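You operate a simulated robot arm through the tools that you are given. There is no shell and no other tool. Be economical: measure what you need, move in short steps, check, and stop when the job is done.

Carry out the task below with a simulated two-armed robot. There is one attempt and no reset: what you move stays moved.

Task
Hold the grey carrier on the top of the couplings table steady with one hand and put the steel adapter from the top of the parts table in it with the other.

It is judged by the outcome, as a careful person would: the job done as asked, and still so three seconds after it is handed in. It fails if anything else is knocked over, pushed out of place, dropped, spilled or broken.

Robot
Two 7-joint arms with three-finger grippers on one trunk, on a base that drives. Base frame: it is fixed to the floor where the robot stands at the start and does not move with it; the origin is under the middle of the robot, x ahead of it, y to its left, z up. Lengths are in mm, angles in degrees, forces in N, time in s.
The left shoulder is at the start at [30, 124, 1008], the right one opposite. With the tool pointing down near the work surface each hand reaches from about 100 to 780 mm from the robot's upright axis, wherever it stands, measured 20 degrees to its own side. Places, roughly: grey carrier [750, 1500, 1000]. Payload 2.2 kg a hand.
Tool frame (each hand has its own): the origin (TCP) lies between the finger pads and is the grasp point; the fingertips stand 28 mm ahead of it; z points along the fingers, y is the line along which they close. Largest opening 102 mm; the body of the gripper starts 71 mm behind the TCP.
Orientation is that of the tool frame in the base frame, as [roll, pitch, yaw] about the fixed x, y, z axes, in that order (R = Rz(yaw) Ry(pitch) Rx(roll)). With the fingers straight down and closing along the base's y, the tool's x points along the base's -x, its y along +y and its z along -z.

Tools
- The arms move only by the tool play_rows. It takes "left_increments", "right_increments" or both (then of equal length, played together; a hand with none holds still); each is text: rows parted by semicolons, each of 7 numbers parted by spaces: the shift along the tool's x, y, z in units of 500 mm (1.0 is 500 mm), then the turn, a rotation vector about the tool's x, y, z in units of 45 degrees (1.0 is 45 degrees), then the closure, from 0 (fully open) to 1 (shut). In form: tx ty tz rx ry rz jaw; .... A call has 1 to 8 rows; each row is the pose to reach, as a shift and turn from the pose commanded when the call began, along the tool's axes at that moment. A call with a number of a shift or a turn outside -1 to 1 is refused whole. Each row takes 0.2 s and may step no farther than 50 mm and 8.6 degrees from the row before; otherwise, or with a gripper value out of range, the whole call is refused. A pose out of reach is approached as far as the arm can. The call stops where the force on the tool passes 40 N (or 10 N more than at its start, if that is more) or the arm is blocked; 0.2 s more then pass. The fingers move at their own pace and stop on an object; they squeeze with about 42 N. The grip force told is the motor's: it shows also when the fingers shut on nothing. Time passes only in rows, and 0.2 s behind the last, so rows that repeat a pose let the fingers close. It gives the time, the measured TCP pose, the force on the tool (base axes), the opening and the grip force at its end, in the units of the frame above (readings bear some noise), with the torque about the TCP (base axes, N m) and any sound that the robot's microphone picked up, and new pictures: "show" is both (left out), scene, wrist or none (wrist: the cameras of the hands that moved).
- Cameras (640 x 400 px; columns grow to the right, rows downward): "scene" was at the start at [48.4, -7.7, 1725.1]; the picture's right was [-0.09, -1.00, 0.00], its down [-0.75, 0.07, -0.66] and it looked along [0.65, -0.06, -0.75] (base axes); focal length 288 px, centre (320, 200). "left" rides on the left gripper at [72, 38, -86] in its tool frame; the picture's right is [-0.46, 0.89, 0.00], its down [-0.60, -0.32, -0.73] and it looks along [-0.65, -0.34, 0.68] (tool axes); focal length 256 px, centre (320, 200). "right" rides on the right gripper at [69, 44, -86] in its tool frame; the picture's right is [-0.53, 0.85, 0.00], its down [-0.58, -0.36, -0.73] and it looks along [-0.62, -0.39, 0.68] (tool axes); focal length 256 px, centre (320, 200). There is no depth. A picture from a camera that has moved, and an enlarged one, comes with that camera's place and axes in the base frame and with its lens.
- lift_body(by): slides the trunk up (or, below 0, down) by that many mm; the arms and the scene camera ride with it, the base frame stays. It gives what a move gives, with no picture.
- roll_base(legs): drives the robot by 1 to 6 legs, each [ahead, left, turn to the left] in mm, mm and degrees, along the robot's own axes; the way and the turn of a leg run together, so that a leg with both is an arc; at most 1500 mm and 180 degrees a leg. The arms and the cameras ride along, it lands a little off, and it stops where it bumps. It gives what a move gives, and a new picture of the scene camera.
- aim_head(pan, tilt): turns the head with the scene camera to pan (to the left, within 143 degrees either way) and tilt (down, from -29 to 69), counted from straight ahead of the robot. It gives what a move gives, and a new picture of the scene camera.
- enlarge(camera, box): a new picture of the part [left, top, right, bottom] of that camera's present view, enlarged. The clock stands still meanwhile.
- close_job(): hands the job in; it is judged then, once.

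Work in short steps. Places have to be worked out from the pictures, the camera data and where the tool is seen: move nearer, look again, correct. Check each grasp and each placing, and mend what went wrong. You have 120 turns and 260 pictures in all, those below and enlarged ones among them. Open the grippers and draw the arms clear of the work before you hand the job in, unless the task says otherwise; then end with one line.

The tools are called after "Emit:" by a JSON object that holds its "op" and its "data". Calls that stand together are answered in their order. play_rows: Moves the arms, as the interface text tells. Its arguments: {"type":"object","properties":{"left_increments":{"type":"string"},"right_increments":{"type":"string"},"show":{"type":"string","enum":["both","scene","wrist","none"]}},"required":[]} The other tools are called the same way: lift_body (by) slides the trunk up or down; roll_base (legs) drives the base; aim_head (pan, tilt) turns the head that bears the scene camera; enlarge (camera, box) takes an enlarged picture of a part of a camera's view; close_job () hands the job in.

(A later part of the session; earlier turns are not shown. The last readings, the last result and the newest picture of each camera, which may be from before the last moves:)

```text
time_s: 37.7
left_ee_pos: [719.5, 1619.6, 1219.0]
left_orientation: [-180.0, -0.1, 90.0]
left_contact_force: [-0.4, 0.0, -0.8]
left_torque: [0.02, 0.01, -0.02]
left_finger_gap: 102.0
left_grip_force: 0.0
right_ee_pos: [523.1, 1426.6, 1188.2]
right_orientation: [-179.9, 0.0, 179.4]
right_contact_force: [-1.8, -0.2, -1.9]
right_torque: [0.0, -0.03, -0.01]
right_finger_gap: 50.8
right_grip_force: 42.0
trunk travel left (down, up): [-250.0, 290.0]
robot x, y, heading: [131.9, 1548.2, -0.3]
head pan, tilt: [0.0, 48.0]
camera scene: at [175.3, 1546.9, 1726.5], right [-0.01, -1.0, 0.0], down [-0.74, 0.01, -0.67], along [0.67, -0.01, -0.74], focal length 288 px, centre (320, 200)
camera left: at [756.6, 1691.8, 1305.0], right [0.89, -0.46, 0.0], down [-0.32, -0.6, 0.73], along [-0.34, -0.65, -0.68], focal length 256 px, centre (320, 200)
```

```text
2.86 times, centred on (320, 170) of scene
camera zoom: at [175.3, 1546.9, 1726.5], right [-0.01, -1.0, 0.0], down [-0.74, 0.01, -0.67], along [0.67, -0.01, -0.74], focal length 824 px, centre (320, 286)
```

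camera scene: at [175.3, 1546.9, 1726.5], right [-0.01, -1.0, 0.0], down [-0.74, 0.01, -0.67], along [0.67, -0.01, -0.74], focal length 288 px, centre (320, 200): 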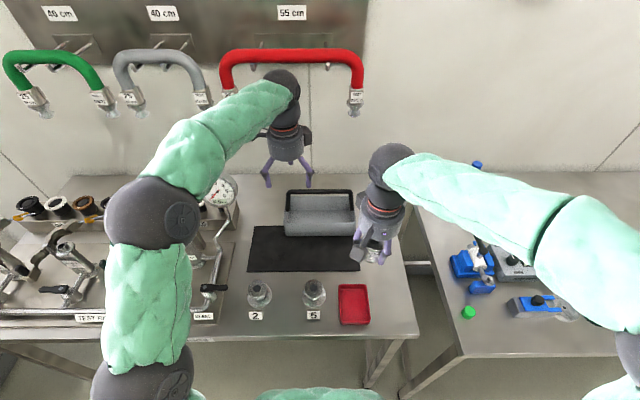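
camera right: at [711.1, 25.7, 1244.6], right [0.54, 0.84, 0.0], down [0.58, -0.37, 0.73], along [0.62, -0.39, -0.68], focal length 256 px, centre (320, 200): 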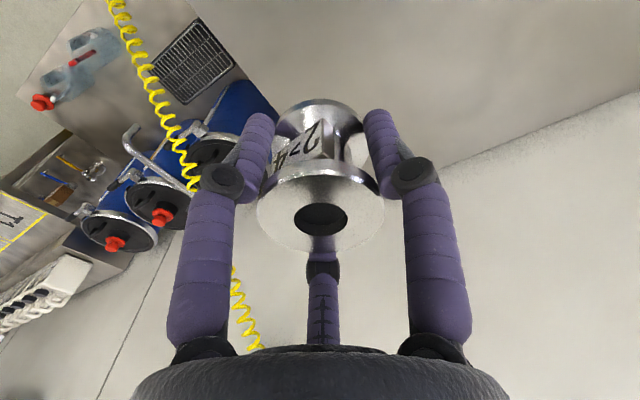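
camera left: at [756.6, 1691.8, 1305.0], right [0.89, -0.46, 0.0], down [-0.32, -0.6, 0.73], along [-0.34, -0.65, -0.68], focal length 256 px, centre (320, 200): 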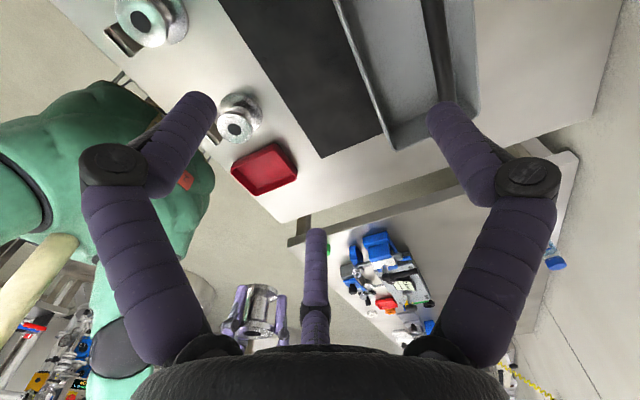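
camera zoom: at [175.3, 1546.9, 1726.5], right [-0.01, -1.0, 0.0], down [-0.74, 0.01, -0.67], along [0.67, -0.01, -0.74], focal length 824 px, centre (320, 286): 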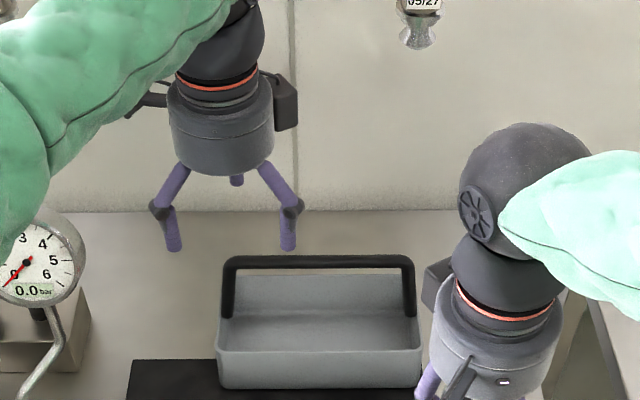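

Row too long; I split it into smaller steps.

Emit:
{"op": "play_rows", "data": {"left_increments": "-0.01 0.065 0 0 0 0 0; -0.02 0.13 0 0 0 0 0; -0.029 0.191 0 0 0 0 0; -0.029 0.191 0.09 0 0 0 0; -0.029 0.191 0.178 0 0 0 0; -0.029 0.191 0.178 0 0 0 0"}}

Emit:
{"op": "enlarge", "data": {"camera": "scene", "box": [220, 100, 420, 240]}}

```text
time_s: 39.1
left_ee_pos: [813.2, 1605.3, 1128.8]
left_orientation: [180.0, 0.0, 90.1]
left_contact_force: [-0.8, -0.7, 0.0]
left_torque: [-0.01, 0.04, -0.02]
left_finger_gap: 102.0
left_grip_force: 0.1
right_ee_pos: [522.4, 1426.5, 1187.9]
right_orientation: [179.9, 0.0, 179.4]
right_contact_force: [-0.3, 0.8, -1.3]
right_torque: [0.0, -0.01, -0.01]
right_finger_gap: 50.6
right_grip_force: 41.4
trunk travel left (down, up): [-250.0, 290.0]
robot x, y, heading: [124.4, 1551.1, -0.6]
head pan, tilt: [0.0, 48.0]
camera scene: at [175.7, 1546.8, 1726.5], right [-0.01, -1.0, 0.0], down [-0.74, 0.01, -0.67], along [0.67, -0.01, -0.74], focal length 288 px, centre (320, 200)
camera left: at [849.7, 1676.6, 1215.0], right [0.89, -0.46, 0.0], down [-0.32, -0.6, 0.73], along [-0.34, -0.65, -0.68], focal length 256 px, centre (320, 200)
```

scene: 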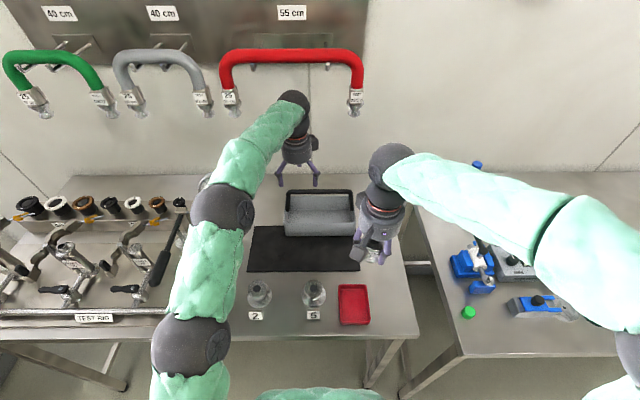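
left: 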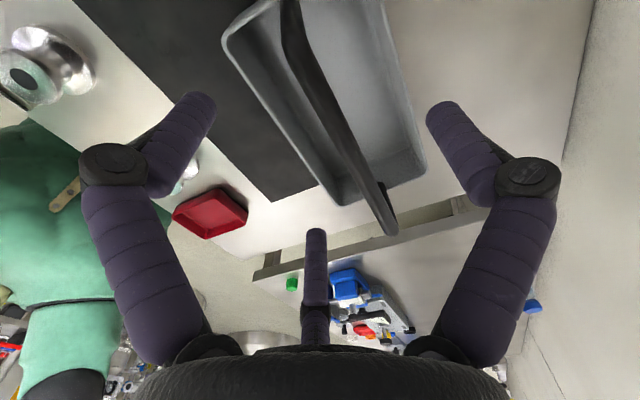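

```text
2.86 times, centred on (320, 170) of scene
camera zoom: at [175.7, 1546.8, 1726.5], right [-0.01, -1.0, 0.0], down [-0.74, 0.01, -0.67], along [0.67, -0.01, -0.74], focal length 824 px, centre (320, 286)
```

zoom: 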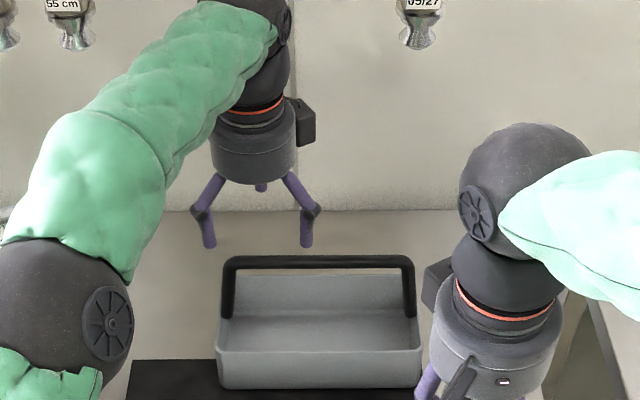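

The bar lies at x≈818, well inside the open fingers. I lower to bar height.

Emit:
{"op": "play_rows", "data": {"left_increments": "0 0.01 0.04 0 0 0 0; 0 0.01 0.08 0 0 0 0; 0 0.01 0.13 0 0 0 0; 0 0.01 0.13 0 0 0 0"}}

Emit:
{"op": "enlarge", "data": {"camera": "scene", "box": [250, 120, 390, 240]}}

```text
time_s: 40.1
left_ee_pos: [821.5, 1603.6, 1065.1]
left_orientation: [179.9, 0.0, 90.1]
left_contact_force: [-0.3, 0.0, 0.3]
left_torque: [0.02, 0.01, 0.0]
left_finger_gap: 102.2
left_grip_force: 0.1
right_ee_pos: [523.5, 1425.4, 1188.9]
right_orientation: [180.0, 0.1, 179.4]
right_contact_force: [-0.2, -0.7, -2.2]
right_torque: [-0.02, -0.02, -0.01]
right_finger_gap: 50.5
right_grip_force: 41.6
trunk travel left (down, up): [-250.0, 290.0]
robot x, y, heading: [128.7, 1549.5, -0.5]
head pan, tilt: [0.0, 48.0]
camera scene: at [176.2, 1546.6, 1726.5], right [-0.01, -1.0, 0.0], down [-0.74, 0.01, -0.67], along [0.67, -0.01, -0.74], focal length 288 px, centre (320, 200)
camera left: at [858.1, 1675.5, 1150.5], right [0.89, -0.46, 0.0], down [-0.32, -0.6, 0.73], along [-0.34, -0.65, -0.68], focal length 256 px, centre (320, 200)
```

scene: 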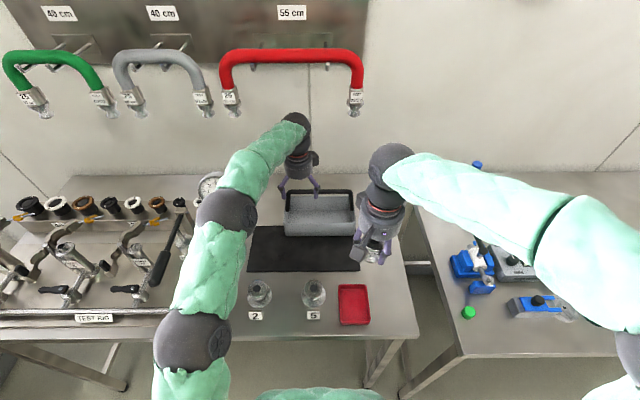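
left: 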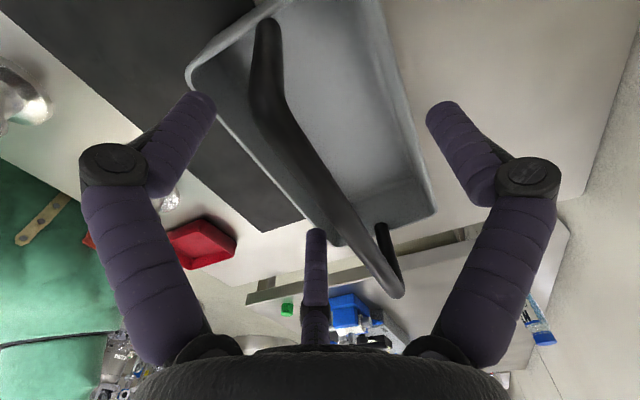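

```text
3.33 times, centred on (320, 180) of scene
camera zoom: at [176.2, 1546.6, 1726.5], right [-0.01, -1.0, 0.0], down [-0.74, 0.01, -0.67], along [0.67, -0.01, -0.74], focal length 962 px, centre (320, 267)
```

zoom: 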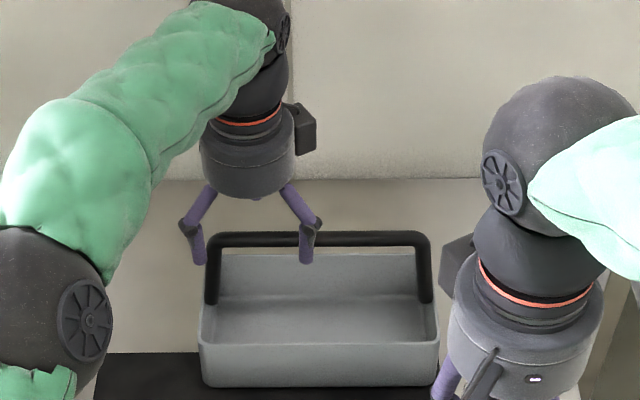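

Bar passes through the TCP point, but the left finger is close to the handle's left post; I shift 28 mm right and then close on the bar.

Emit:
{"op": "play_rows", "data": {"left_increments": "-0.056 0 0 0 0 0 0; -0.056 0 0 0 0 0 0; -0.056 0 0 0 0 0 0.3; -0.056 0 0 0 0 0 0.6; -0.056 0 0 0 0 0 0.8; -0.056 0 0 0 0 0 1; -0.056 0 0 0 0 0 1; -0.056 0 0 0 0 0 1"}}

Emit:
{"op": "enlarge", "data": {"camera": "scene", "box": [250, 120, 390, 240]}}

```text
time_s: 41.9
left_ee_pos: [820.8, 1575.7, 1065.0]
left_orientation: [179.9, -0.1, 90.1]
left_contact_force: [0.7, 0.1, 0.7]
left_torque: [0.11, -0.08, 0.05]
left_finger_gap: 24.3
left_grip_force: 41.8
right_ee_pos: [522.9, 1426.0, 1188.4]
right_orientation: [-180.0, 0.0, 179.4]
right_contact_force: [0.3, -0.2, -2.4]
right_torque: [0.0, 0.0, -0.03]
right_finger_gap: 50.6
right_grip_force: 42.0
trunk travel left (down, up): [-250.0, 290.0]
robot x, y, heading: [127.8, 1544.3, -0.5]
head pan, tilt: [0.0, 48.0]
camera scene: at [176.8, 1546.7, 1726.4], right [-0.01, -1.0, 0.0], down [-0.74, 0.01, -0.67], along [0.67, -0.01, -0.74], focal length 288 px, centre (320, 200)
camera left: at [858.2, 1647.5, 1151.5], right [0.89, -0.46, 0.0], down [-0.32, -0.6, 0.73], along [-0.34, -0.65, -0.68], focal length 256 px, centre (320, 200)
```

scene: 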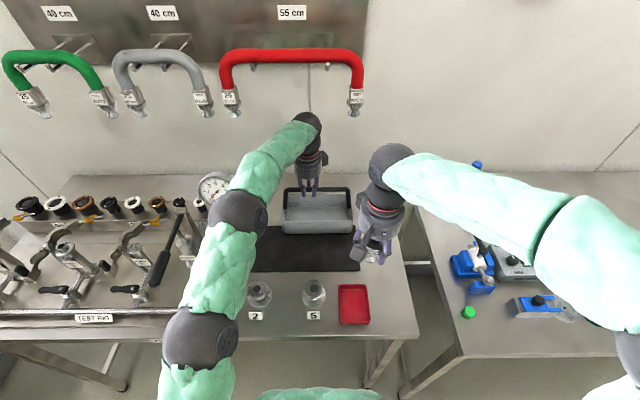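
left: 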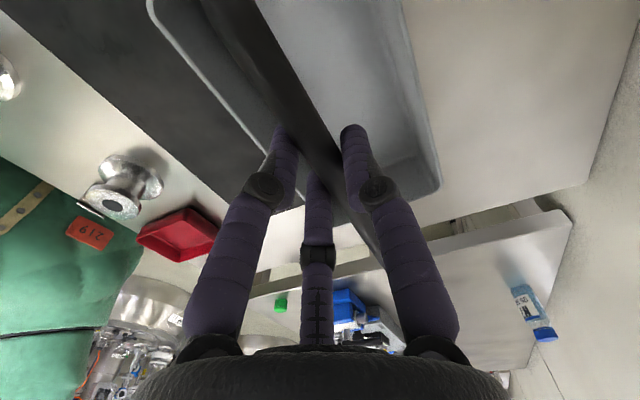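

```text
3.33 times, centred on (320, 180) of scene
camera zoom: at [176.8, 1546.7, 1726.4], right [-0.01, -1.0, 0.0], down [-0.74, 0.01, -0.67], along [0.67, -0.01, -0.74], focal length 962 px, centre (320, 267)
```

zoom: 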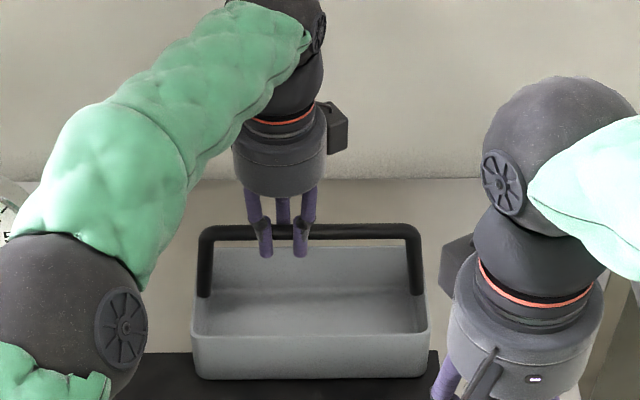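

The left hand holds the bar (24 mm gap, 42 N); the carrier slid about 8 mm but sits flat. Now I bring the right hand in front of it, tilting 26° back so it can enter between the front rim and the bar.

Emit:
{"op": "play_rows", "data": {"right_increments": "-0.063 0.032 0 0 -0.144 0 1; -0.127 0.064 0 0 -0.289 0 1; -0.19 0.096 0 0 -0.433 0 1; -0.254 0.13 0.01 0 -0.578 0 1; -0.254 0.13 0.01 0 -0.578 0 1", "left_increments": "0 0 0 0 0 0 1; 0 0 0 0 0 0 1; 0 0 0 0 0 0 1; 0 0 0 0 0 0 1; 0 0 0 0 0 0 1"}}

```text
time_s: 43.1
left_ee_pos: [821.2, 1576.7, 1065.0]
left_orientation: [180.0, 0.0, 90.1]
left_contact_force: [0.2, -0.8, 1.1]
left_torque: [0.11, 0.04, 0.12]
left_finger_gap: 23.8
left_grip_force: 42.1
right_ee_pos: [651.2, 1490.2, 1181.6]
right_orientation: [180.0, 25.9, 179.4]
right_contact_force: [-0.2, -0.2, -3.0]
right_torque: [0.03, -0.03, -0.02]
right_finger_gap: 50.5
right_grip_force: 42.1
trunk travel left (down, up): [-250.0, 290.0]
robot x, y, heading: [127.3, 1547.7, -0.3]
head pan, tilt: [0.0, 48.0]
camera scene: at [176.8, 1546.6, 1726.4], right [-0.01, -1.0, 0.0], down [-0.74, 0.01, -0.67], along [0.67, -0.01, -0.74], focal length 288 px, centre (320, 200)
camera right: at [552.8, 1536.7, 1228.6], right [0.49, 0.84, 0.23], down [0.19, -0.37, 0.91], along [0.85, -0.4, -0.34], focal length 256 px, centre (320, 200)
camera left: at [858.2, 1647.4, 1151.4], right [0.89, -0.46, 0.0], down [-0.32, -0.6, 0.73], along [-0.34, -0.65, -0.68], focal length 256 px, centre (320, 200)
```

scene: 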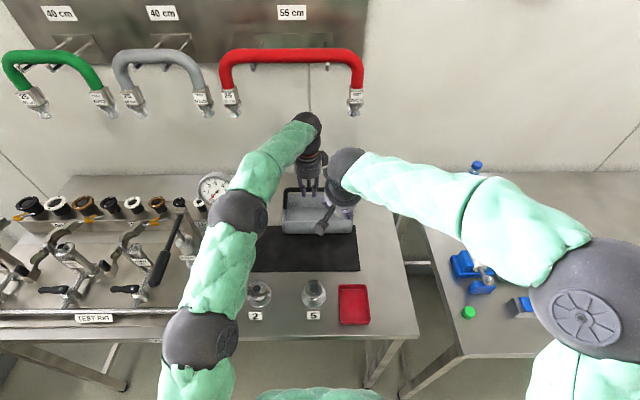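
right: 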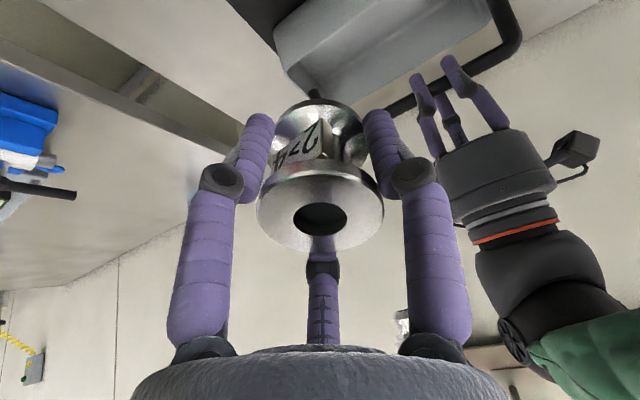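
left: 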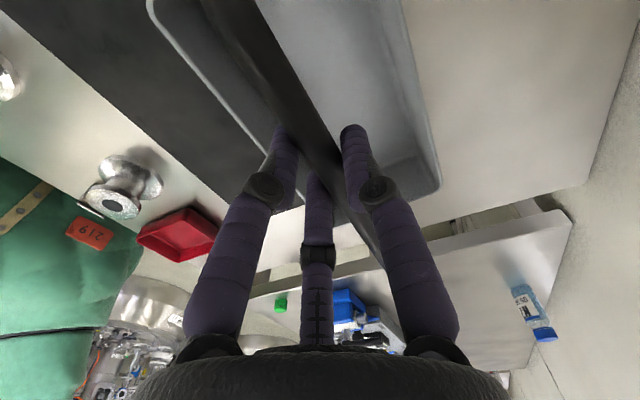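

Right hand tilted as planned. I move to the entry point about [744,1490,1087], in line with the gap.

Emit:
{"op": "play_rows", "data": {"right_increments": "-0.028 0 0.084 0 0 0 1; -0.056 0 0.168 0 0 0 1; -0.084 0 0.252 0 0 0 1; -0.084 0 0.252 0 0 0 1", "left_increments": "0 0 0 0 0 0 1; 0 0 0 0 0 0 1; 0 0 0 0 0 0 1; 0 0 0 0 0 0 1"}}

Emit:
{"op": "enlarge", "data": {"camera": "scene", "box": [250, 120, 390, 240]}}

```text
time_s: 44.1
left_ee_pos: [821.2, 1575.8, 1066.2]
left_orientation: [-180.0, 0.0, 90.1]
left_contact_force: [-0.7, -0.6, 1.7]
left_torque: [-0.03, 0.24, 0.03]
left_finger_gap: 23.9
left_grip_force: 42.1
right_ee_pos: [744.3, 1491.6, 1085.4]
right_orientation: [-180.0, 26.1, 179.4]
right_contact_force: [-0.7, 0.2, -2.9]
right_torque: [0.02, 0.01, -0.03]
right_finger_gap: 50.7
right_grip_force: 42.0
trunk travel left (down, up): [-250.0, 290.0]
robot x, y, heading: [127.9, 1545.5, -0.7]
head pan, tilt: [0.0, 48.0]
camera scene: at [176.3, 1546.5, 1726.5], right [-0.01, -1.0, 0.0], down [-0.74, 0.01, -0.67], along [0.67, -0.01, -0.74], focal length 288 px, centre (320, 200)
camera right: at [645.3, 1535.7, 1133.1], right [0.49, 0.84, 0.23], down [0.19, -0.37, 0.91], along [0.85, -0.4, -0.34], focal length 256 px, centre (320, 200)
camera left: at [857.7, 1647.1, 1151.4], right [0.89, -0.46, 0.0], down [-0.32, -0.6, 0.73], along [-0.34, -0.65, -0.68], focal length 256 px, centre (320, 200)
```

scene: 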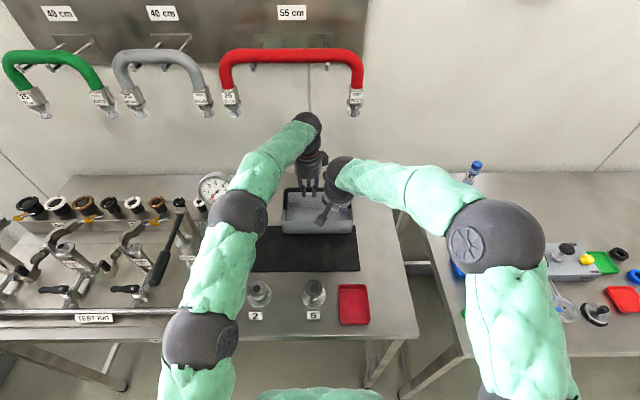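
right: 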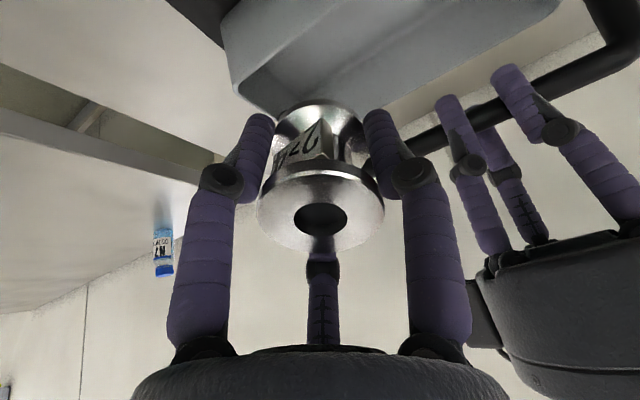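
left: 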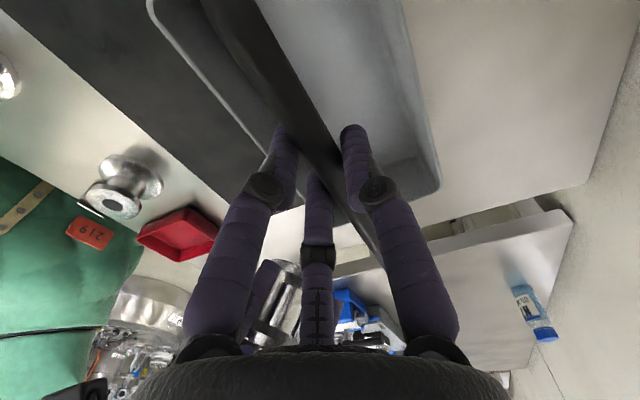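

```text
3.33 times, centred on (320, 180) of scene
camera zoom: at [176.3, 1546.5, 1726.5], right [-0.01, -1.0, 0.0], down [-0.74, 0.01, -0.67], along [0.67, -0.01, -0.74], focal length 962 px, centre (320, 267)
```

zoom: 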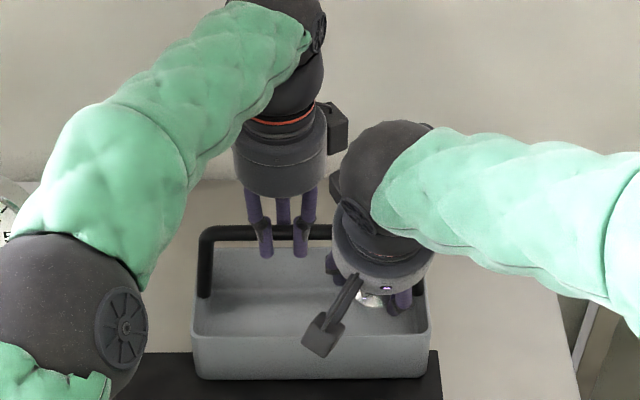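

Gap looks right; I shift 10 mm left, away from the right post, and go in 60 mm along the tool axis.

Emit:
{"op": "play_rows", "data": {"right_increments": "0 0.02 0.02 0 0 0 1; 0 0.02 0.07 0 0 0 1; 0 0.02 0.12 0 0 0 1; 0 0.02 0.12 0 0 0 1", "left_increments": "0 0 0 0 0 0 1; 0 0 0 0 0 0 1; 0 0 0 0 0 0 1; 0 0 0 0 0 0 1"}}

Emit:
{"op": "enlarge", "data": {"camera": "scene", "box": [270, 150, 380, 240]}}

```text
time_s: 45.1
left_ee_pos: [821.1, 1576.6, 1064.9]
left_orientation: [179.8, 0.0, 90.1]
left_contact_force: [0.7, -0.3, 1.2]
left_torque: [0.02, 0.0, -0.03]
left_finger_gap: 23.8
left_grip_force: 42.2
right_ee_pos: [770.4, 1500.8, 1033.4]
right_orientation: [180.0, 26.1, 179.3]
right_contact_force: [0.3, -0.1, -2.6]
right_torque: [0.02, 0.01, 0.01]
right_finger_gap: 50.5
right_grip_force: 42.0
trunk travel left (down, up): [-250.0, 290.0]
robot x, y, heading: [130.1, 1549.7, -0.7]
head pan, tilt: [0.0, 48.0]
camera scene: at [176.9, 1546.5, 1726.4], right [-0.01, -1.0, 0.0], down [-0.74, 0.01, -0.67], along [0.67, -0.01, -0.74], focal length 288 px, centre (320, 200)
camera right: at [671.6, 1545.5, 1080.5], right [0.49, 0.84, 0.23], down [0.19, -0.37, 0.91], along [0.85, -0.4, -0.34], focal length 256 px, centre (320, 200)
camera left: at [858.3, 1647.3, 1151.4], right [0.89, -0.46, 0.0], down [-0.32, -0.6, 0.73], along [-0.34, -0.65, -0.68], focal length 256 px, centre (320, 200)
```

scene: 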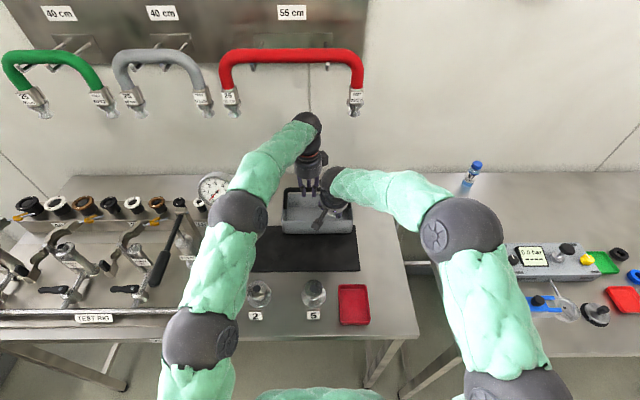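
right: 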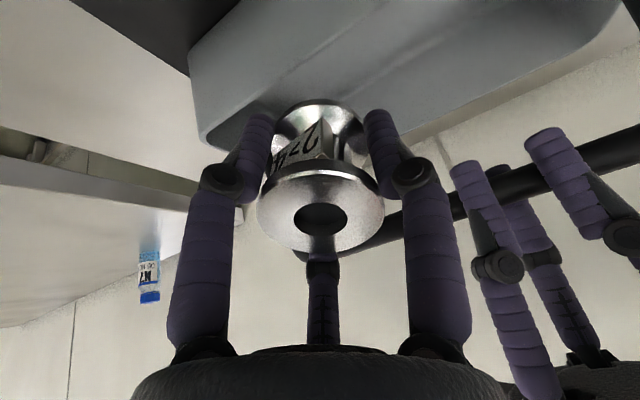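
left: 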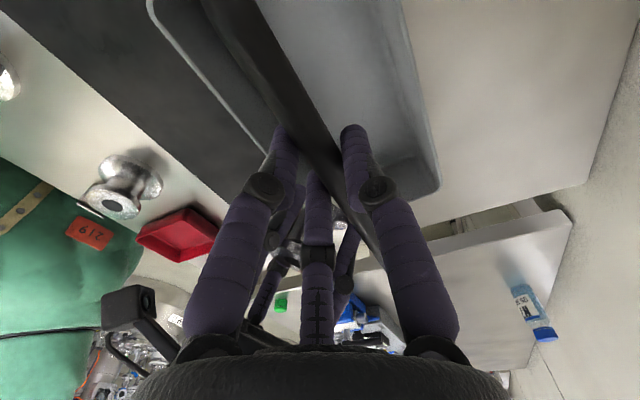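

```text
4.44 times, centred on (325, 195) of scene
camera zoom: at [176.9, 1546.5, 1726.4], right [-0.01, -1.0, 0.0], down [-0.74, 0.01, -0.67], along [0.67, -0.01, -0.74], focal length 1282 px, centre (298, 222)
```

zoom: 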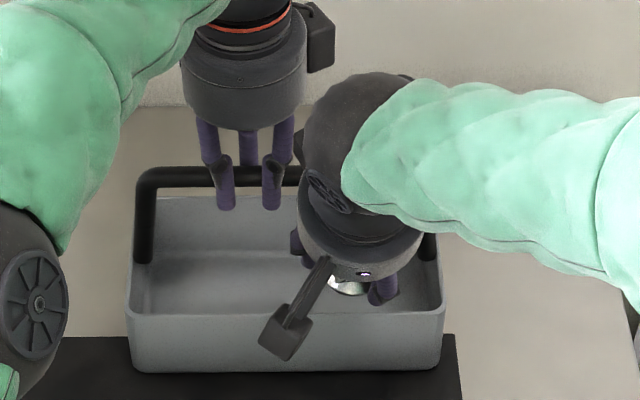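

Adapter's lower edge is at rim height and well lined up. I continue 45 mm further in.

Emit:
{"op": "play_rows", "data": {"right_increments": "0 0 0.03 0 0 0 1; 0 0 0.06 0 0 0 1; 0 0 0.09 0 0 0 1; 0 0 0.09 0 0 0 1", "left_increments": "0 0 0 0 0 0 1; 0 0 0 0 0 0 1; 0 0 0 0 0 0 1; 0 0 0 0 0 0 1"}}

Emit:
{"op": "enlarge", "data": {"camera": "scene", "box": [270, 150, 380, 240]}}

```text
time_s: 46.1
left_ee_pos: [820.7, 1575.1, 1064.5]
left_orientation: [180.0, 0.1, 90.0]
left_contact_force: [-3.4, -0.6, 2.3]
left_torque: [-0.01, 0.04, -0.08]
left_finger_gap: 24.1
left_grip_force: 42.0
right_ee_pos: [790.9, 1497.6, 994.2]
right_orientation: [-179.9, 26.2, 179.4]
right_contact_force: [6.5, 0.7, 3.1]
right_torque: [-0.11, 0.09, 0.04]
right_finger_gap: 50.5
right_grip_force: 42.4
trunk travel left (down, up): [-250.0, 290.0]
robot x, y, heading: [125.8, 1549.6, -0.3]
head pan, tilt: [0.0, 48.0]
camera scene: at [176.5, 1546.8, 1726.5], right [-0.01, -1.0, 0.0], down [-0.74, 0.01, -0.67], along [0.67, -0.01, -0.74], focal length 288 px, centre (320, 200)
camera right: at [692.4, 1544.6, 1041.7], right [0.49, 0.84, 0.24], down [0.19, -0.37, 0.91], along [0.85, -0.4, -0.34], focal length 256 px, centre (320, 200)
camera left: at [857.9, 1647.3, 1151.5], right [0.89, -0.46, 0.0], down [-0.32, -0.6, 0.73], along [-0.34, -0.65, -0.68], focal length 256 px, centre (320, 200)
```

scene: 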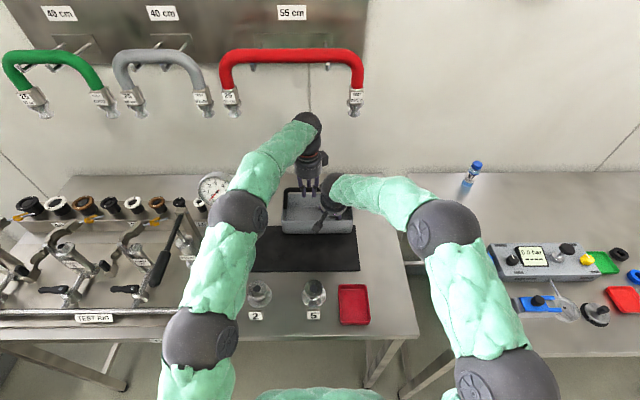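
right: 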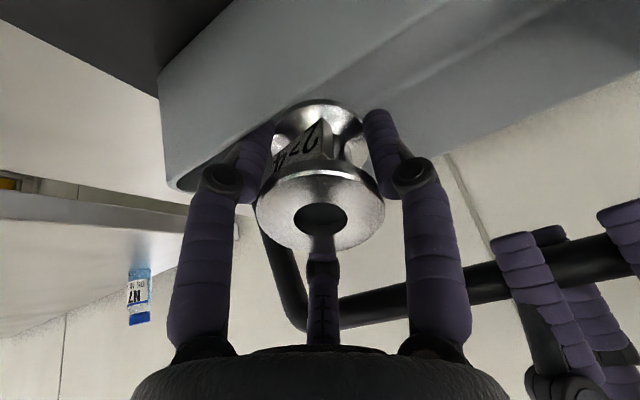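
left: 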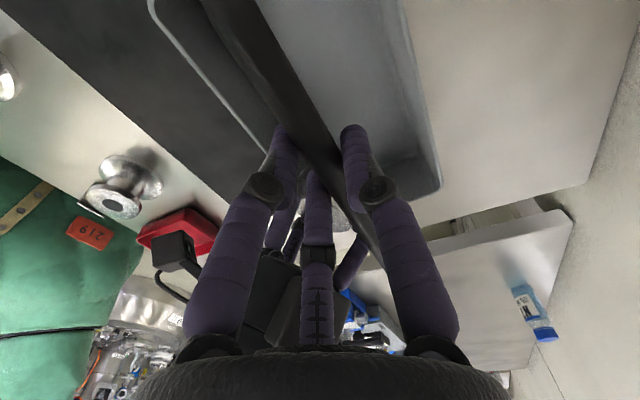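

```text
4.44 times, centred on (325, 195) of scene
camera zoom: at [176.5, 1546.8, 1726.5], right [-0.01, -1.0, 0.0], down [-0.74, 0.01, -0.67], along [0.67, -0.01, -0.74], focal length 1282 px, centre (298, 222)
```

zoom: 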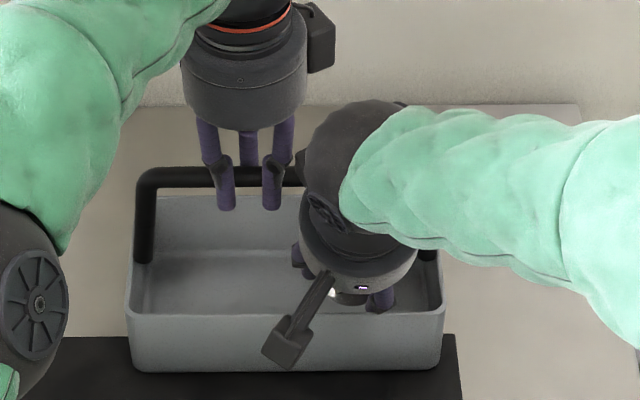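

A light 6 N sideways contact suggests something touches the front rim; I ease 10 mm away from the rim and see whether it vanishes before going lower.

Emit:
{"op": "play_rows", "data": {"right_increments": "-0.012 0 0 0 0 0 1; -0.022 0 0 0 0 0 1; -0.022 0 0 0 0 0 1", "left_increments": "0 0 0 0 0 0 1; 0 0 0 0 0 0 1; 0 0 0 0 0 0 1", "show": "none"}}

Emit:
{"op": "play_rows", "data": {"right_increments": "0 0 0.012 0 0 0 1; 0 0 0.024 0 0 0 1; 0 0 0.03 0 0 0 1; 0 0 0.03 0 0 0 1", "left_increments": "0 0 0 0 0 0 1; 0 0 0 0 0 0 1; 0 0 0 0 0 0 1; 0 0 0 0 0 0 1"}}

```text
time_s: 46.9
left_ee_pos: [822.3, 1576.4, 1064.1]
left_orientation: [180.0, -0.1, 90.1]
left_contact_force: [1.2, 0.0, 1.8]
left_torque: [0.0, 0.01, -0.03]
left_finger_gap: 23.8
left_grip_force: 42.6
right_ee_pos: [800.5, 1499.3, 997.0]
right_orientation: [-180.0, 25.8, 179.4]
right_contact_force: [-1.1, 0.0, -3.8]
right_torque: [0.02, 0.02, -0.06]
right_finger_gap: 50.4
right_grip_force: 42.1
trunk travel left (down, up): [-250.0, 290.0]
robot x, y, heading: [127.1, 1549.6, -0.5]
head pan, tilt: [0.0, 48.0]
```

```text
time_s: 47.9
left_ee_pos: [820.7, 1576.7, 1064.5]
left_orientation: [-180.0, 0.0, 90.1]
left_contact_force: [1.0, 0.6, 1.4]
left_torque: [0.03, -0.05, 0.05]
left_finger_gap: 24.0
left_grip_force: 42.2
right_ee_pos: [806.2, 1498.5, 986.4]
right_orientation: [180.0, 26.0, 179.5]
right_contact_force: [-0.5, -0.9, -2.2]
right_torque: [0.0, -0.02, -0.01]
right_finger_gap: 50.4
right_grip_force: 42.1
trunk travel left (down, up): [-250.0, 290.0]
robot x, y, heading: [126.6, 1546.8, -0.9]
head pan, tilt: [0.0, 48.0]
camera scene: at [176.9, 1546.7, 1726.4], right [-0.01, -1.0, 0.0], down [-0.74, 0.01, -0.67], along [0.67, -0.01, -0.74], focal length 288 px, centre (320, 200)
camera right: at [707.8, 1543.8, 1031.7], right [0.49, 0.84, 0.23], down [0.19, -0.37, 0.91], along [0.85, -0.4, -0.34], focal length 256 px, centre (320, 200)
camera left: at [858.2, 1647.3, 1151.4], right [0.89, -0.46, 0.0], down [-0.32, -0.6, 0.73], along [-0.34, -0.65, -0.68], focal length 256 px, centre (320, 200)
```

scene: 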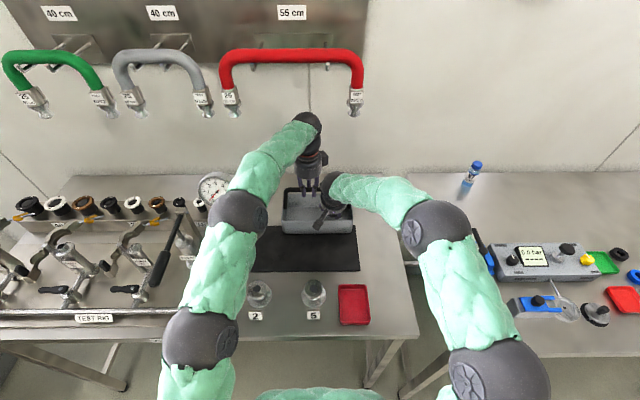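
right: 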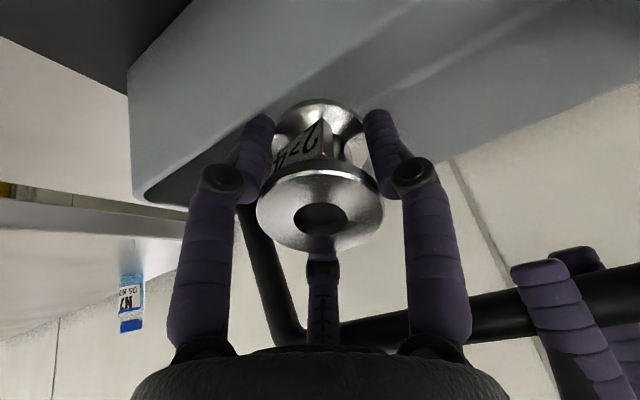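
left: 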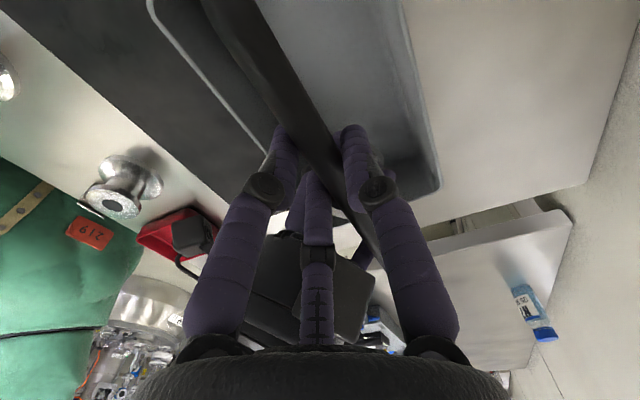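

Contact gone and the adapter is below the rim inside the tray. I go on down in small steps until the floor is felt.

Emit:
{"op": "play_rows", "data": {"right_increments": "0 0 0.01 0 0 0 1; 0 0 0.02 0 0 0 1; 0 0 0.026 0 0 0 1; 0 0 0.026 0 0 0 1", "left_increments": "0 0 0 0 0 0 1; 0 0 0 0 0 0 1; 0 0 0 0 0 0 1; 0 0 0 0 0 0 1", "show": "none"}}

Emit:
{"op": "enlarge", "data": {"camera": "scene", "box": [270, 150, 380, 240]}}

```text
time_s: 48.9
left_ee_pos: [821.2, 1576.3, 1064.3]
left_orientation: [-179.9, 0.0, 90.2]
left_contact_force: [1.5, 1.3, 1.7]
left_torque: [-0.03, -0.03, 0.0]
left_finger_gap: 24.0
left_grip_force: 41.7
right_ee_pos: [813.0, 1498.3, 973.6]
right_orientation: [180.0, 26.0, 179.4]
right_contact_force: [-0.7, -0.4, -2.6]
right_torque: [-0.01, -0.03, -0.05]
right_finger_gap: 50.4
right_grip_force: 42.2
trunk travel left (down, up): [-250.0, 290.0]
robot x, y, heading: [126.3, 1541.6, -0.3]
head pan, tilt: [0.0, 48.0]
```

```text
4.44 times, centred on (325, 195) of scene
camera zoom: at [176.9, 1546.7, 1726.4], right [-0.01, -1.0, 0.0], down [-0.74, 0.01, -0.67], along [0.67, -0.01, -0.74], focal length 1282 px, centre (298, 222)
```

zoom: 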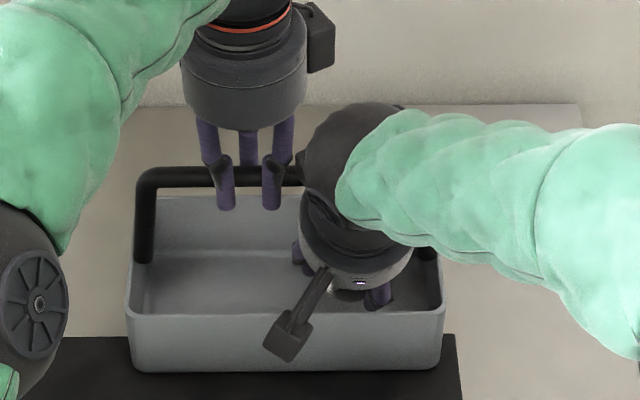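

No contact yet. I lower straight down in 4 mm rows, watching the force.

Emit:
{"op": "play_rows", "data": {"right_increments": "0.0035 0 0.0072 0 0 0 1; 0.007 0 0.0144 0 0 0 1; 0.0105 0 0.0216 0 0 0 1; 0.0105 0 0.0216 0 0 0 1", "left_increments": "0 0 0 0 0 0 1; 0 0 0 0 0 0 1; 0 0 0 0 0 0 1; 0 0 0 0 0 0 1", "show": "wrist"}}

```text
time_s: 49.9
left_ee_pos: [821.7, 1576.0, 1065.5]
left_orientation: [179.9, 0.0, 90.1]
left_contact_force: [13.8, -0.5, -3.7]
left_torque: [0.11, -0.16, 0.35]
left_finger_gap: 23.6
left_grip_force: 42.1
right_ee_pos: [814.0, 1498.6, 964.1]
right_orientation: [179.9, 26.3, 179.3]
right_contact_force: [-10.9, 0.9, 16.5]
right_torque: [0.56, -1.27, 0.31]
right_finger_gap: 50.5
right_grip_force: 42.2
trunk travel left (down, up): [-250.0, 290.0]
robot x, y, heading: [124.8, 1550.3, -0.6]
head pan, tilt: [0.0, 48.0]
camera right: at [714.9, 1544.4, 1010.3], right [0.49, 0.84, 0.24], down [0.19, -0.37, 0.91], along [0.85, -0.4, -0.34], focal length 256 px, centre (320, 200)
camera left: at [858.0, 1647.4, 1151.4], right [0.89, -0.46, 0.0], down [-0.32, -0.6, 0.73], along [-0.34, -0.65, -0.68], focal length 256 px, centre (320, 200)
```

right: 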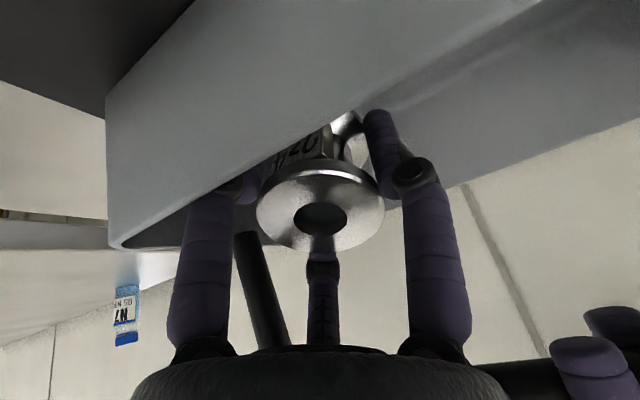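
left: 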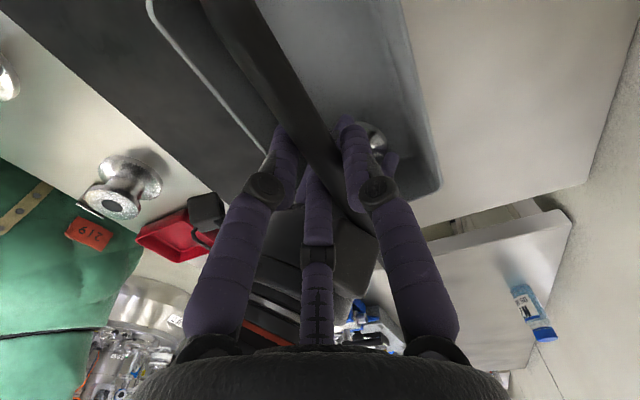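

The force pattern (−11 N in x with a −1.3 Nm torque) suggests the hand's body rests on the bar. I ease back 8 mm toward me and 3 mm up, and check.

Emit:
{"op": "play_rows", "data": {"right_increments": "0.006 0 -0.0062 0 0 0 1; 0.012 0 -0.0124 0 0 0 1; 0.012 0 -0.0124 0 0 0 1", "left_increments": "0 0 0 0 0 0 1; 0 0 0 0 0 0 1; 0 0 0 0 0 0 1", "show": "none"}}

```text
time_s: 50.7
left_ee_pos: [819.0, 1575.1, 1066.3]
left_orientation: [-179.8, 0.1, 89.9]
left_contact_force: [-29.5, -7.3, 13.8]
left_torque: [-0.15, 0.57, -1.74]
left_finger_gap: 24.4
left_grip_force: 42.3
right_ee_pos: [805.7, 1499.5, 965.8]
right_orientation: [179.8, 26.4, 179.4]
right_contact_force: [34.5, 9.7, 2.3]
right_torque: [-0.45, 0.67, 0.03]
right_finger_gap: 50.5
right_grip_force: 42.0
trunk travel left (down, up): [-250.0, 290.0]
robot x, y, heading: [127.4, 1547.6, -0.8]
head pan, tilt: [0.0, 48.0]
```

Now it pressed the front wall instead, so the free window is about x 806–813. I centre at x≈810 and descend straight down.

Emit:
{"op": "play_rows", "data": {"right_increments": "-0.0081 0 0.0039 0 0 0 1; -0.0081 0 0.0039 0 0 0 1", "left_increments": "0 0 0 0 0 0 1; 0 0 0 0 0 0 1", "show": "none"}}

Emit:
{"op": "play_rows", "data": {"right_increments": "0.0026 0 0.0054 0 0 0 1; 0.0053 0 0.0108 0 0 0 1; 0.0053 0 0.0108 0 0 0 1", "left_increments": "0 0 0 0 0 0 1; 0 0 0 0 0 0 1; 0 0 0 0 0 0 1", "show": "none"}}

```text
time_s: 51.3
left_ee_pos: [819.3, 1575.5, 1065.8]
left_orientation: [179.9, 0.0, 90.1]
left_contact_force: [-19.4, -7.3, 8.4]
left_torque: [-0.7, 0.21, -1.44]
left_finger_gap: 24.5
left_grip_force: 42.1
right_ee_pos: [806.6, 1497.3, 965.7]
right_orientation: [-180.0, 25.9, 179.4]
right_contact_force: [13.2, 4.3, 7.4]
right_torque: [-0.23, 0.68, 0.01]
right_finger_gap: 50.5
right_grip_force: 42.2
trunk travel left (down, up): [-250.0, 290.0]
robot x, y, heading: [127.5, 1551.5, -0.6]
head pan, tilt: [0.0, 48.0]
```

```text
time_s: 52.2
left_ee_pos: [821.8, 1576.0, 1066.2]
left_orientation: [179.7, 0.0, 90.1]
left_contact_force: [-2.4, 0.1, 5.8]
left_torque: [0.17, -0.16, -0.47]
left_finger_gap: 24.1
left_grip_force: 41.9
right_ee_pos: [813.1, 1498.2, 963.0]
right_orientation: [179.9, 26.5, 179.4]
right_contact_force: [2.5, -2.0, 3.6]
right_torque: [0.1, -0.45, 0.29]
right_finger_gap: 50.5
right_grip_force: 42.1
trunk travel left (down, up): [-250.0, 290.0]
robot x, y, heading: [129.4, 1545.5, -0.6]
head pan, tilt: [0.0, 48.0]
stopped in row 3 (right hand): the force on the tool passed its limit at 41 N (the readings are from after the stop); the commanded pose is now the measured one
```

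Stopped by a 41 N spike near z=963. I look at the views to judge whether the adapter is on the floor.

Emit:
{"op": "enlarge", "data": {"camera": "scene", "box": [290, 160, 370, 230]}}

Emit:
{"op": "enlarge", "data": {"camera": "left", "box": [220, 60, 480, 260]}}

Emit:
{"op": "enlarge", "data": {"camera": "right", "box": [0, 0, 640, 400]}}

```text
5.71 times, centred on (330, 195) of scene
camera zoom: at [175.7, 1546.4, 1726.3], right [-0.01, -1.0, 0.0], down [-0.74, 0.01, -0.67], along [0.67, -0.01, -0.74], focal length 1649 px, centre (263, 229)
```

zoom: 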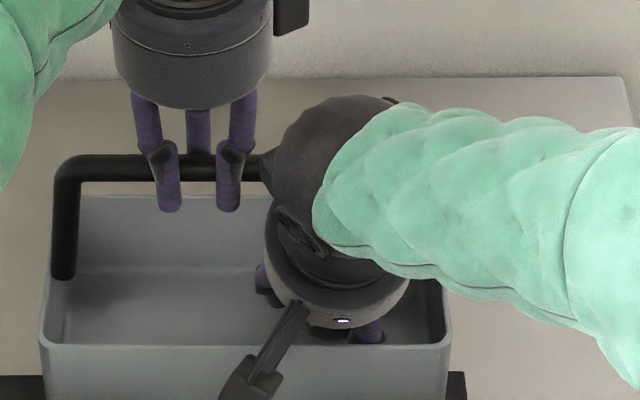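

```text
2.00 times, centred on (350, 160) of left
camera zoom: at [858.2, 1647.6, 1152.2], right [0.89, -0.46, 0.0], down [-0.32, -0.61, 0.73], along [-0.34, -0.65, -0.68], focal length 512 px, centre (260, 280)
```

zoom: 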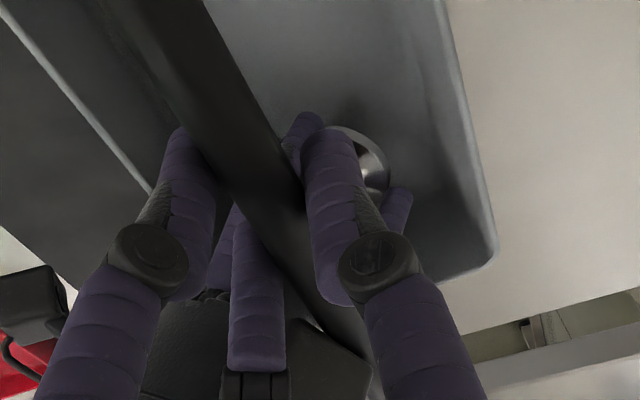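

```text
1.00 times, centred on (320, 200) of right (not enlarged: the box is as wide or as high as the picture)
camera zoom: at [712.6, 1543.6, 1009.3], right [0.49, 0.84, 0.24], down [0.18, -0.37, 0.91], along [0.85, -0.4, -0.33], focal length 256 px, centre (320, 200)
```

zoom: 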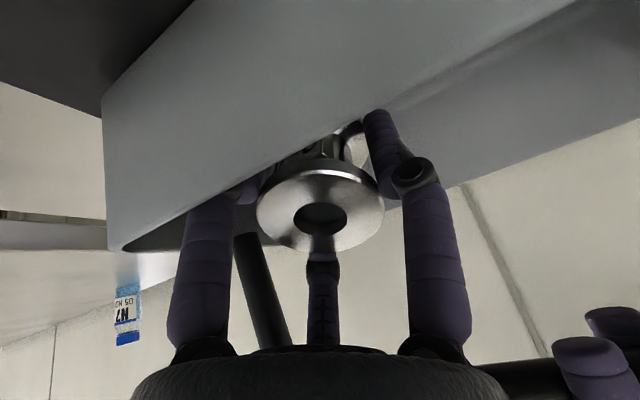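

The adapter's lower edge appears near the tray floor and clear of the back wall (inner ≈872). I test by easing 3 mm back and 3 mm down to read force and torque.

Emit:
{"op": "play_rows", "data": {"right_increments": "0.0054 0 -0.0026 0 0 0 1; 0.0067 0 0.0001 0 0 0 1; 0.008 0 0.0028 0 0 0 1; 0.008 0 0.0028 0 0 0 1", "left_increments": "0 0 0 0 0 0 1; 0 0 0 0 0 0 1; 0 0 0 0 0 0 1; 0 0 0 0 0 0 1", "show": "none"}}

```text
time_s: 53.2
left_ee_pos: [819.6, 1576.9, 1065.5]
left_orientation: [-180.0, 0.0, 90.1]
left_contact_force: [-28.0, -0.3, 20.4]
left_torque: [-0.14, 0.28, -1.56]
left_finger_gap: 24.1
left_grip_force: 41.9
right_ee_pos: [809.4, 1499.9, 963.6]
right_orientation: [179.7, 27.0, 179.2]
right_contact_force: [35.6, 5.8, 7.4]
right_torque: [-0.5, 1.03, 0.29]
right_finger_gap: 50.5
right_grip_force: 42.5
trunk travel left (down, up): [-250.0, 290.0]
robot x, y, heading: [125.8, 1546.6, -0.5]
head pan, tilt: [0.0, 48.0]
```

The hand is pinched between rim and bar, with the adapter just above or on the floor. I relieve the side force and loosen the fingers only slightly (≈53 mm) so the adapter slides gently down between them.

Emit:
{"op": "play_rows", "data": {"right_increments": "-0.005 0 0.001 0 0 0 1; -0.005 0 0.001 0 0 0 1", "left_increments": "0 0 0 0 0 0 1; 0 0 0 0 0 0 1", "show": "none"}}

Emit:
{"op": "play_rows", "data": {"right_increments": "0 0 0 0 0 0 0.49; 0 0 0 0 0 0 0.48; 0 0 0 0 0 0 0.47; 0 0 0 0 0 0 0.47", "left_increments": "0 0 0 0 0 0 1; 0 0 0 0 0 0 1; 0 0 0 0 0 0 1; 0 0 0 0 0 0 1", "show": "wrist"}}

```text
time_s: 53.8
left_ee_pos: [819.9, 1577.4, 1064.9]
left_orientation: [179.8, 0.0, 90.2]
left_contact_force: [-19.0, -0.6, 11.8]
left_torque: [-0.39, 0.15, -1.24]
left_finger_gap: 24.3
left_grip_force: 42.7
right_ee_pos: [810.2, 1499.2, 963.9]
right_orientation: [179.8, 26.7, 179.3]
right_contact_force: [17.5, 4.0, 17.7]
right_torque: [0.03, 0.6, 0.18]
right_finger_gap: 50.6
right_grip_force: 42.2
trunk travel left (down, up): [-250.0, 290.0]
robot x, y, heading: [127.2, 1550.5, -0.7]
head pan, tilt: [0.0, 48.0]
```

```text
time_s: 54.8
left_ee_pos: [819.2, 1576.1, 1064.8]
left_orientation: [179.7, 0.0, 90.1]
left_contact_force: [-13.8, -2.7, 7.1]
left_torque: [0.03, 0.14, -1.13]
left_finger_gap: 24.1
left_grip_force: 41.8
right_ee_pos: [809.4, 1498.8, 963.6]
right_orientation: [179.9, 26.7, 179.3]
right_contact_force: [12.1, 3.9, 21.1]
right_torque: [0.06, 0.02, 0.29]
right_finger_gap: 51.3
right_grip_force: 0.0
trunk travel left (down, up): [-250.0, 290.0]
robot x, y, heading: [128.8, 1547.2, -0.4]
head pan, tilt: [0.0, 48.0]
camera right: at [710.1, 1544.6, 1008.5], right [0.49, 0.84, 0.24], down [0.18, -0.37, 0.91], along [0.85, -0.4, -0.33], focal length 256 px, centre (320, 200)
camera left: at [856.3, 1648.0, 1151.6], right [0.89, -0.46, 0.0], down [-0.32, -0.61, 0.73], along [-0.34, -0.65, -0.68], focal length 256 px, centre (320, 200)
```

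right: 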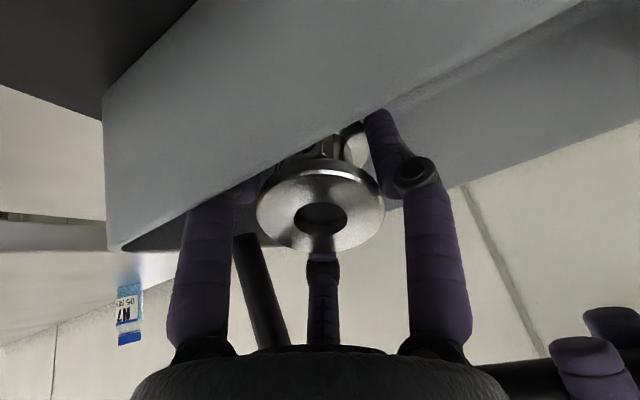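
left: 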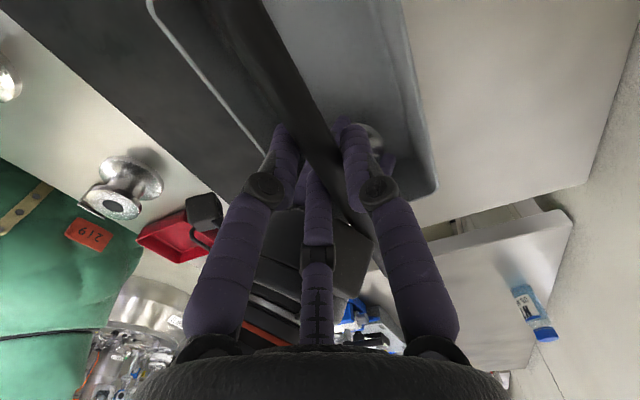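

Grip force is zero but the gap is just 51.3; I open a little further, to about 58 mm.

Emit:
{"op": "play_rows", "data": {"right_increments": "0 0 0 0 0 0 0.46; 0 0 0 0 0 0 0.45; 0 0 0 0 0 0 0.44; 0 0 0 0 0 0 0.43; 0 0 0 0 0 0 0.43", "left_increments": "0 0 0 0 0 0 1; 0 0 0 0 0 0 1; 0 0 0 0 0 0 1; 0 0 0 0 0 0 1; 0 0 0 0 0 0 1", "show": "wrist"}}

```text
time_s: 56.0
left_ee_pos: [820.9, 1577.4, 1066.1]
left_orientation: [179.7, 0.1, 90.1]
left_contact_force: [-11.3, -2.7, 2.7]
left_torque: [-0.07, 0.1, -1.11]
left_finger_gap: 24.5
left_grip_force: 41.1
right_ee_pos: [810.0, 1499.1, 962.7]
right_orientation: [179.9, 26.7, 179.3]
right_contact_force: [9.6, 4.1, 23.9]
right_torque: [0.02, -0.34, 0.31]
right_finger_gap: 51.3
right_grip_force: 0.1
trunk travel left (down, up): [-250.0, 290.0]
robot x, y, heading: [128.1, 1547.8, -0.3]
head pan, tilt: [0.0, 48.0]
camera right: at [710.3, 1544.5, 1008.5], right [0.49, 0.84, 0.24], down [0.18, -0.37, 0.91], along [0.85, -0.4, -0.33], focal length 256 px, centre (320, 200)
camera left: at [856.4, 1648.0, 1151.5], right [0.89, -0.46, 0.0], down [-0.32, -0.61, 0.73], along [-0.34, -0.65, -0.68], focal length 256 px, centre (320, 200)
```

right: 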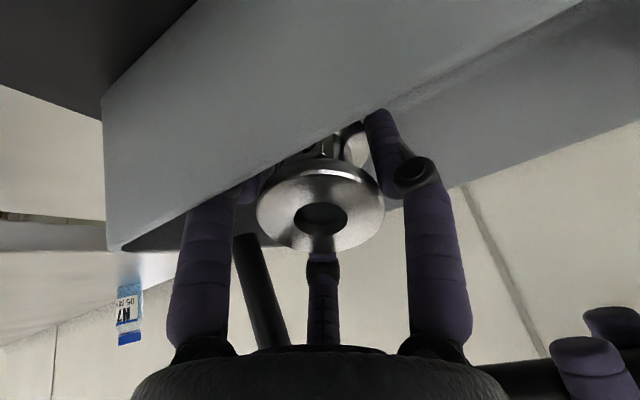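
left: 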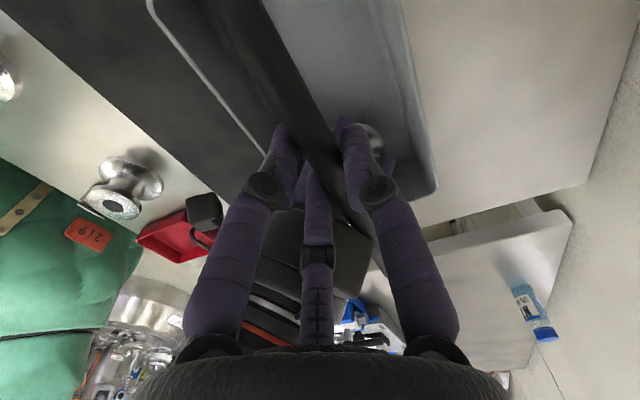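

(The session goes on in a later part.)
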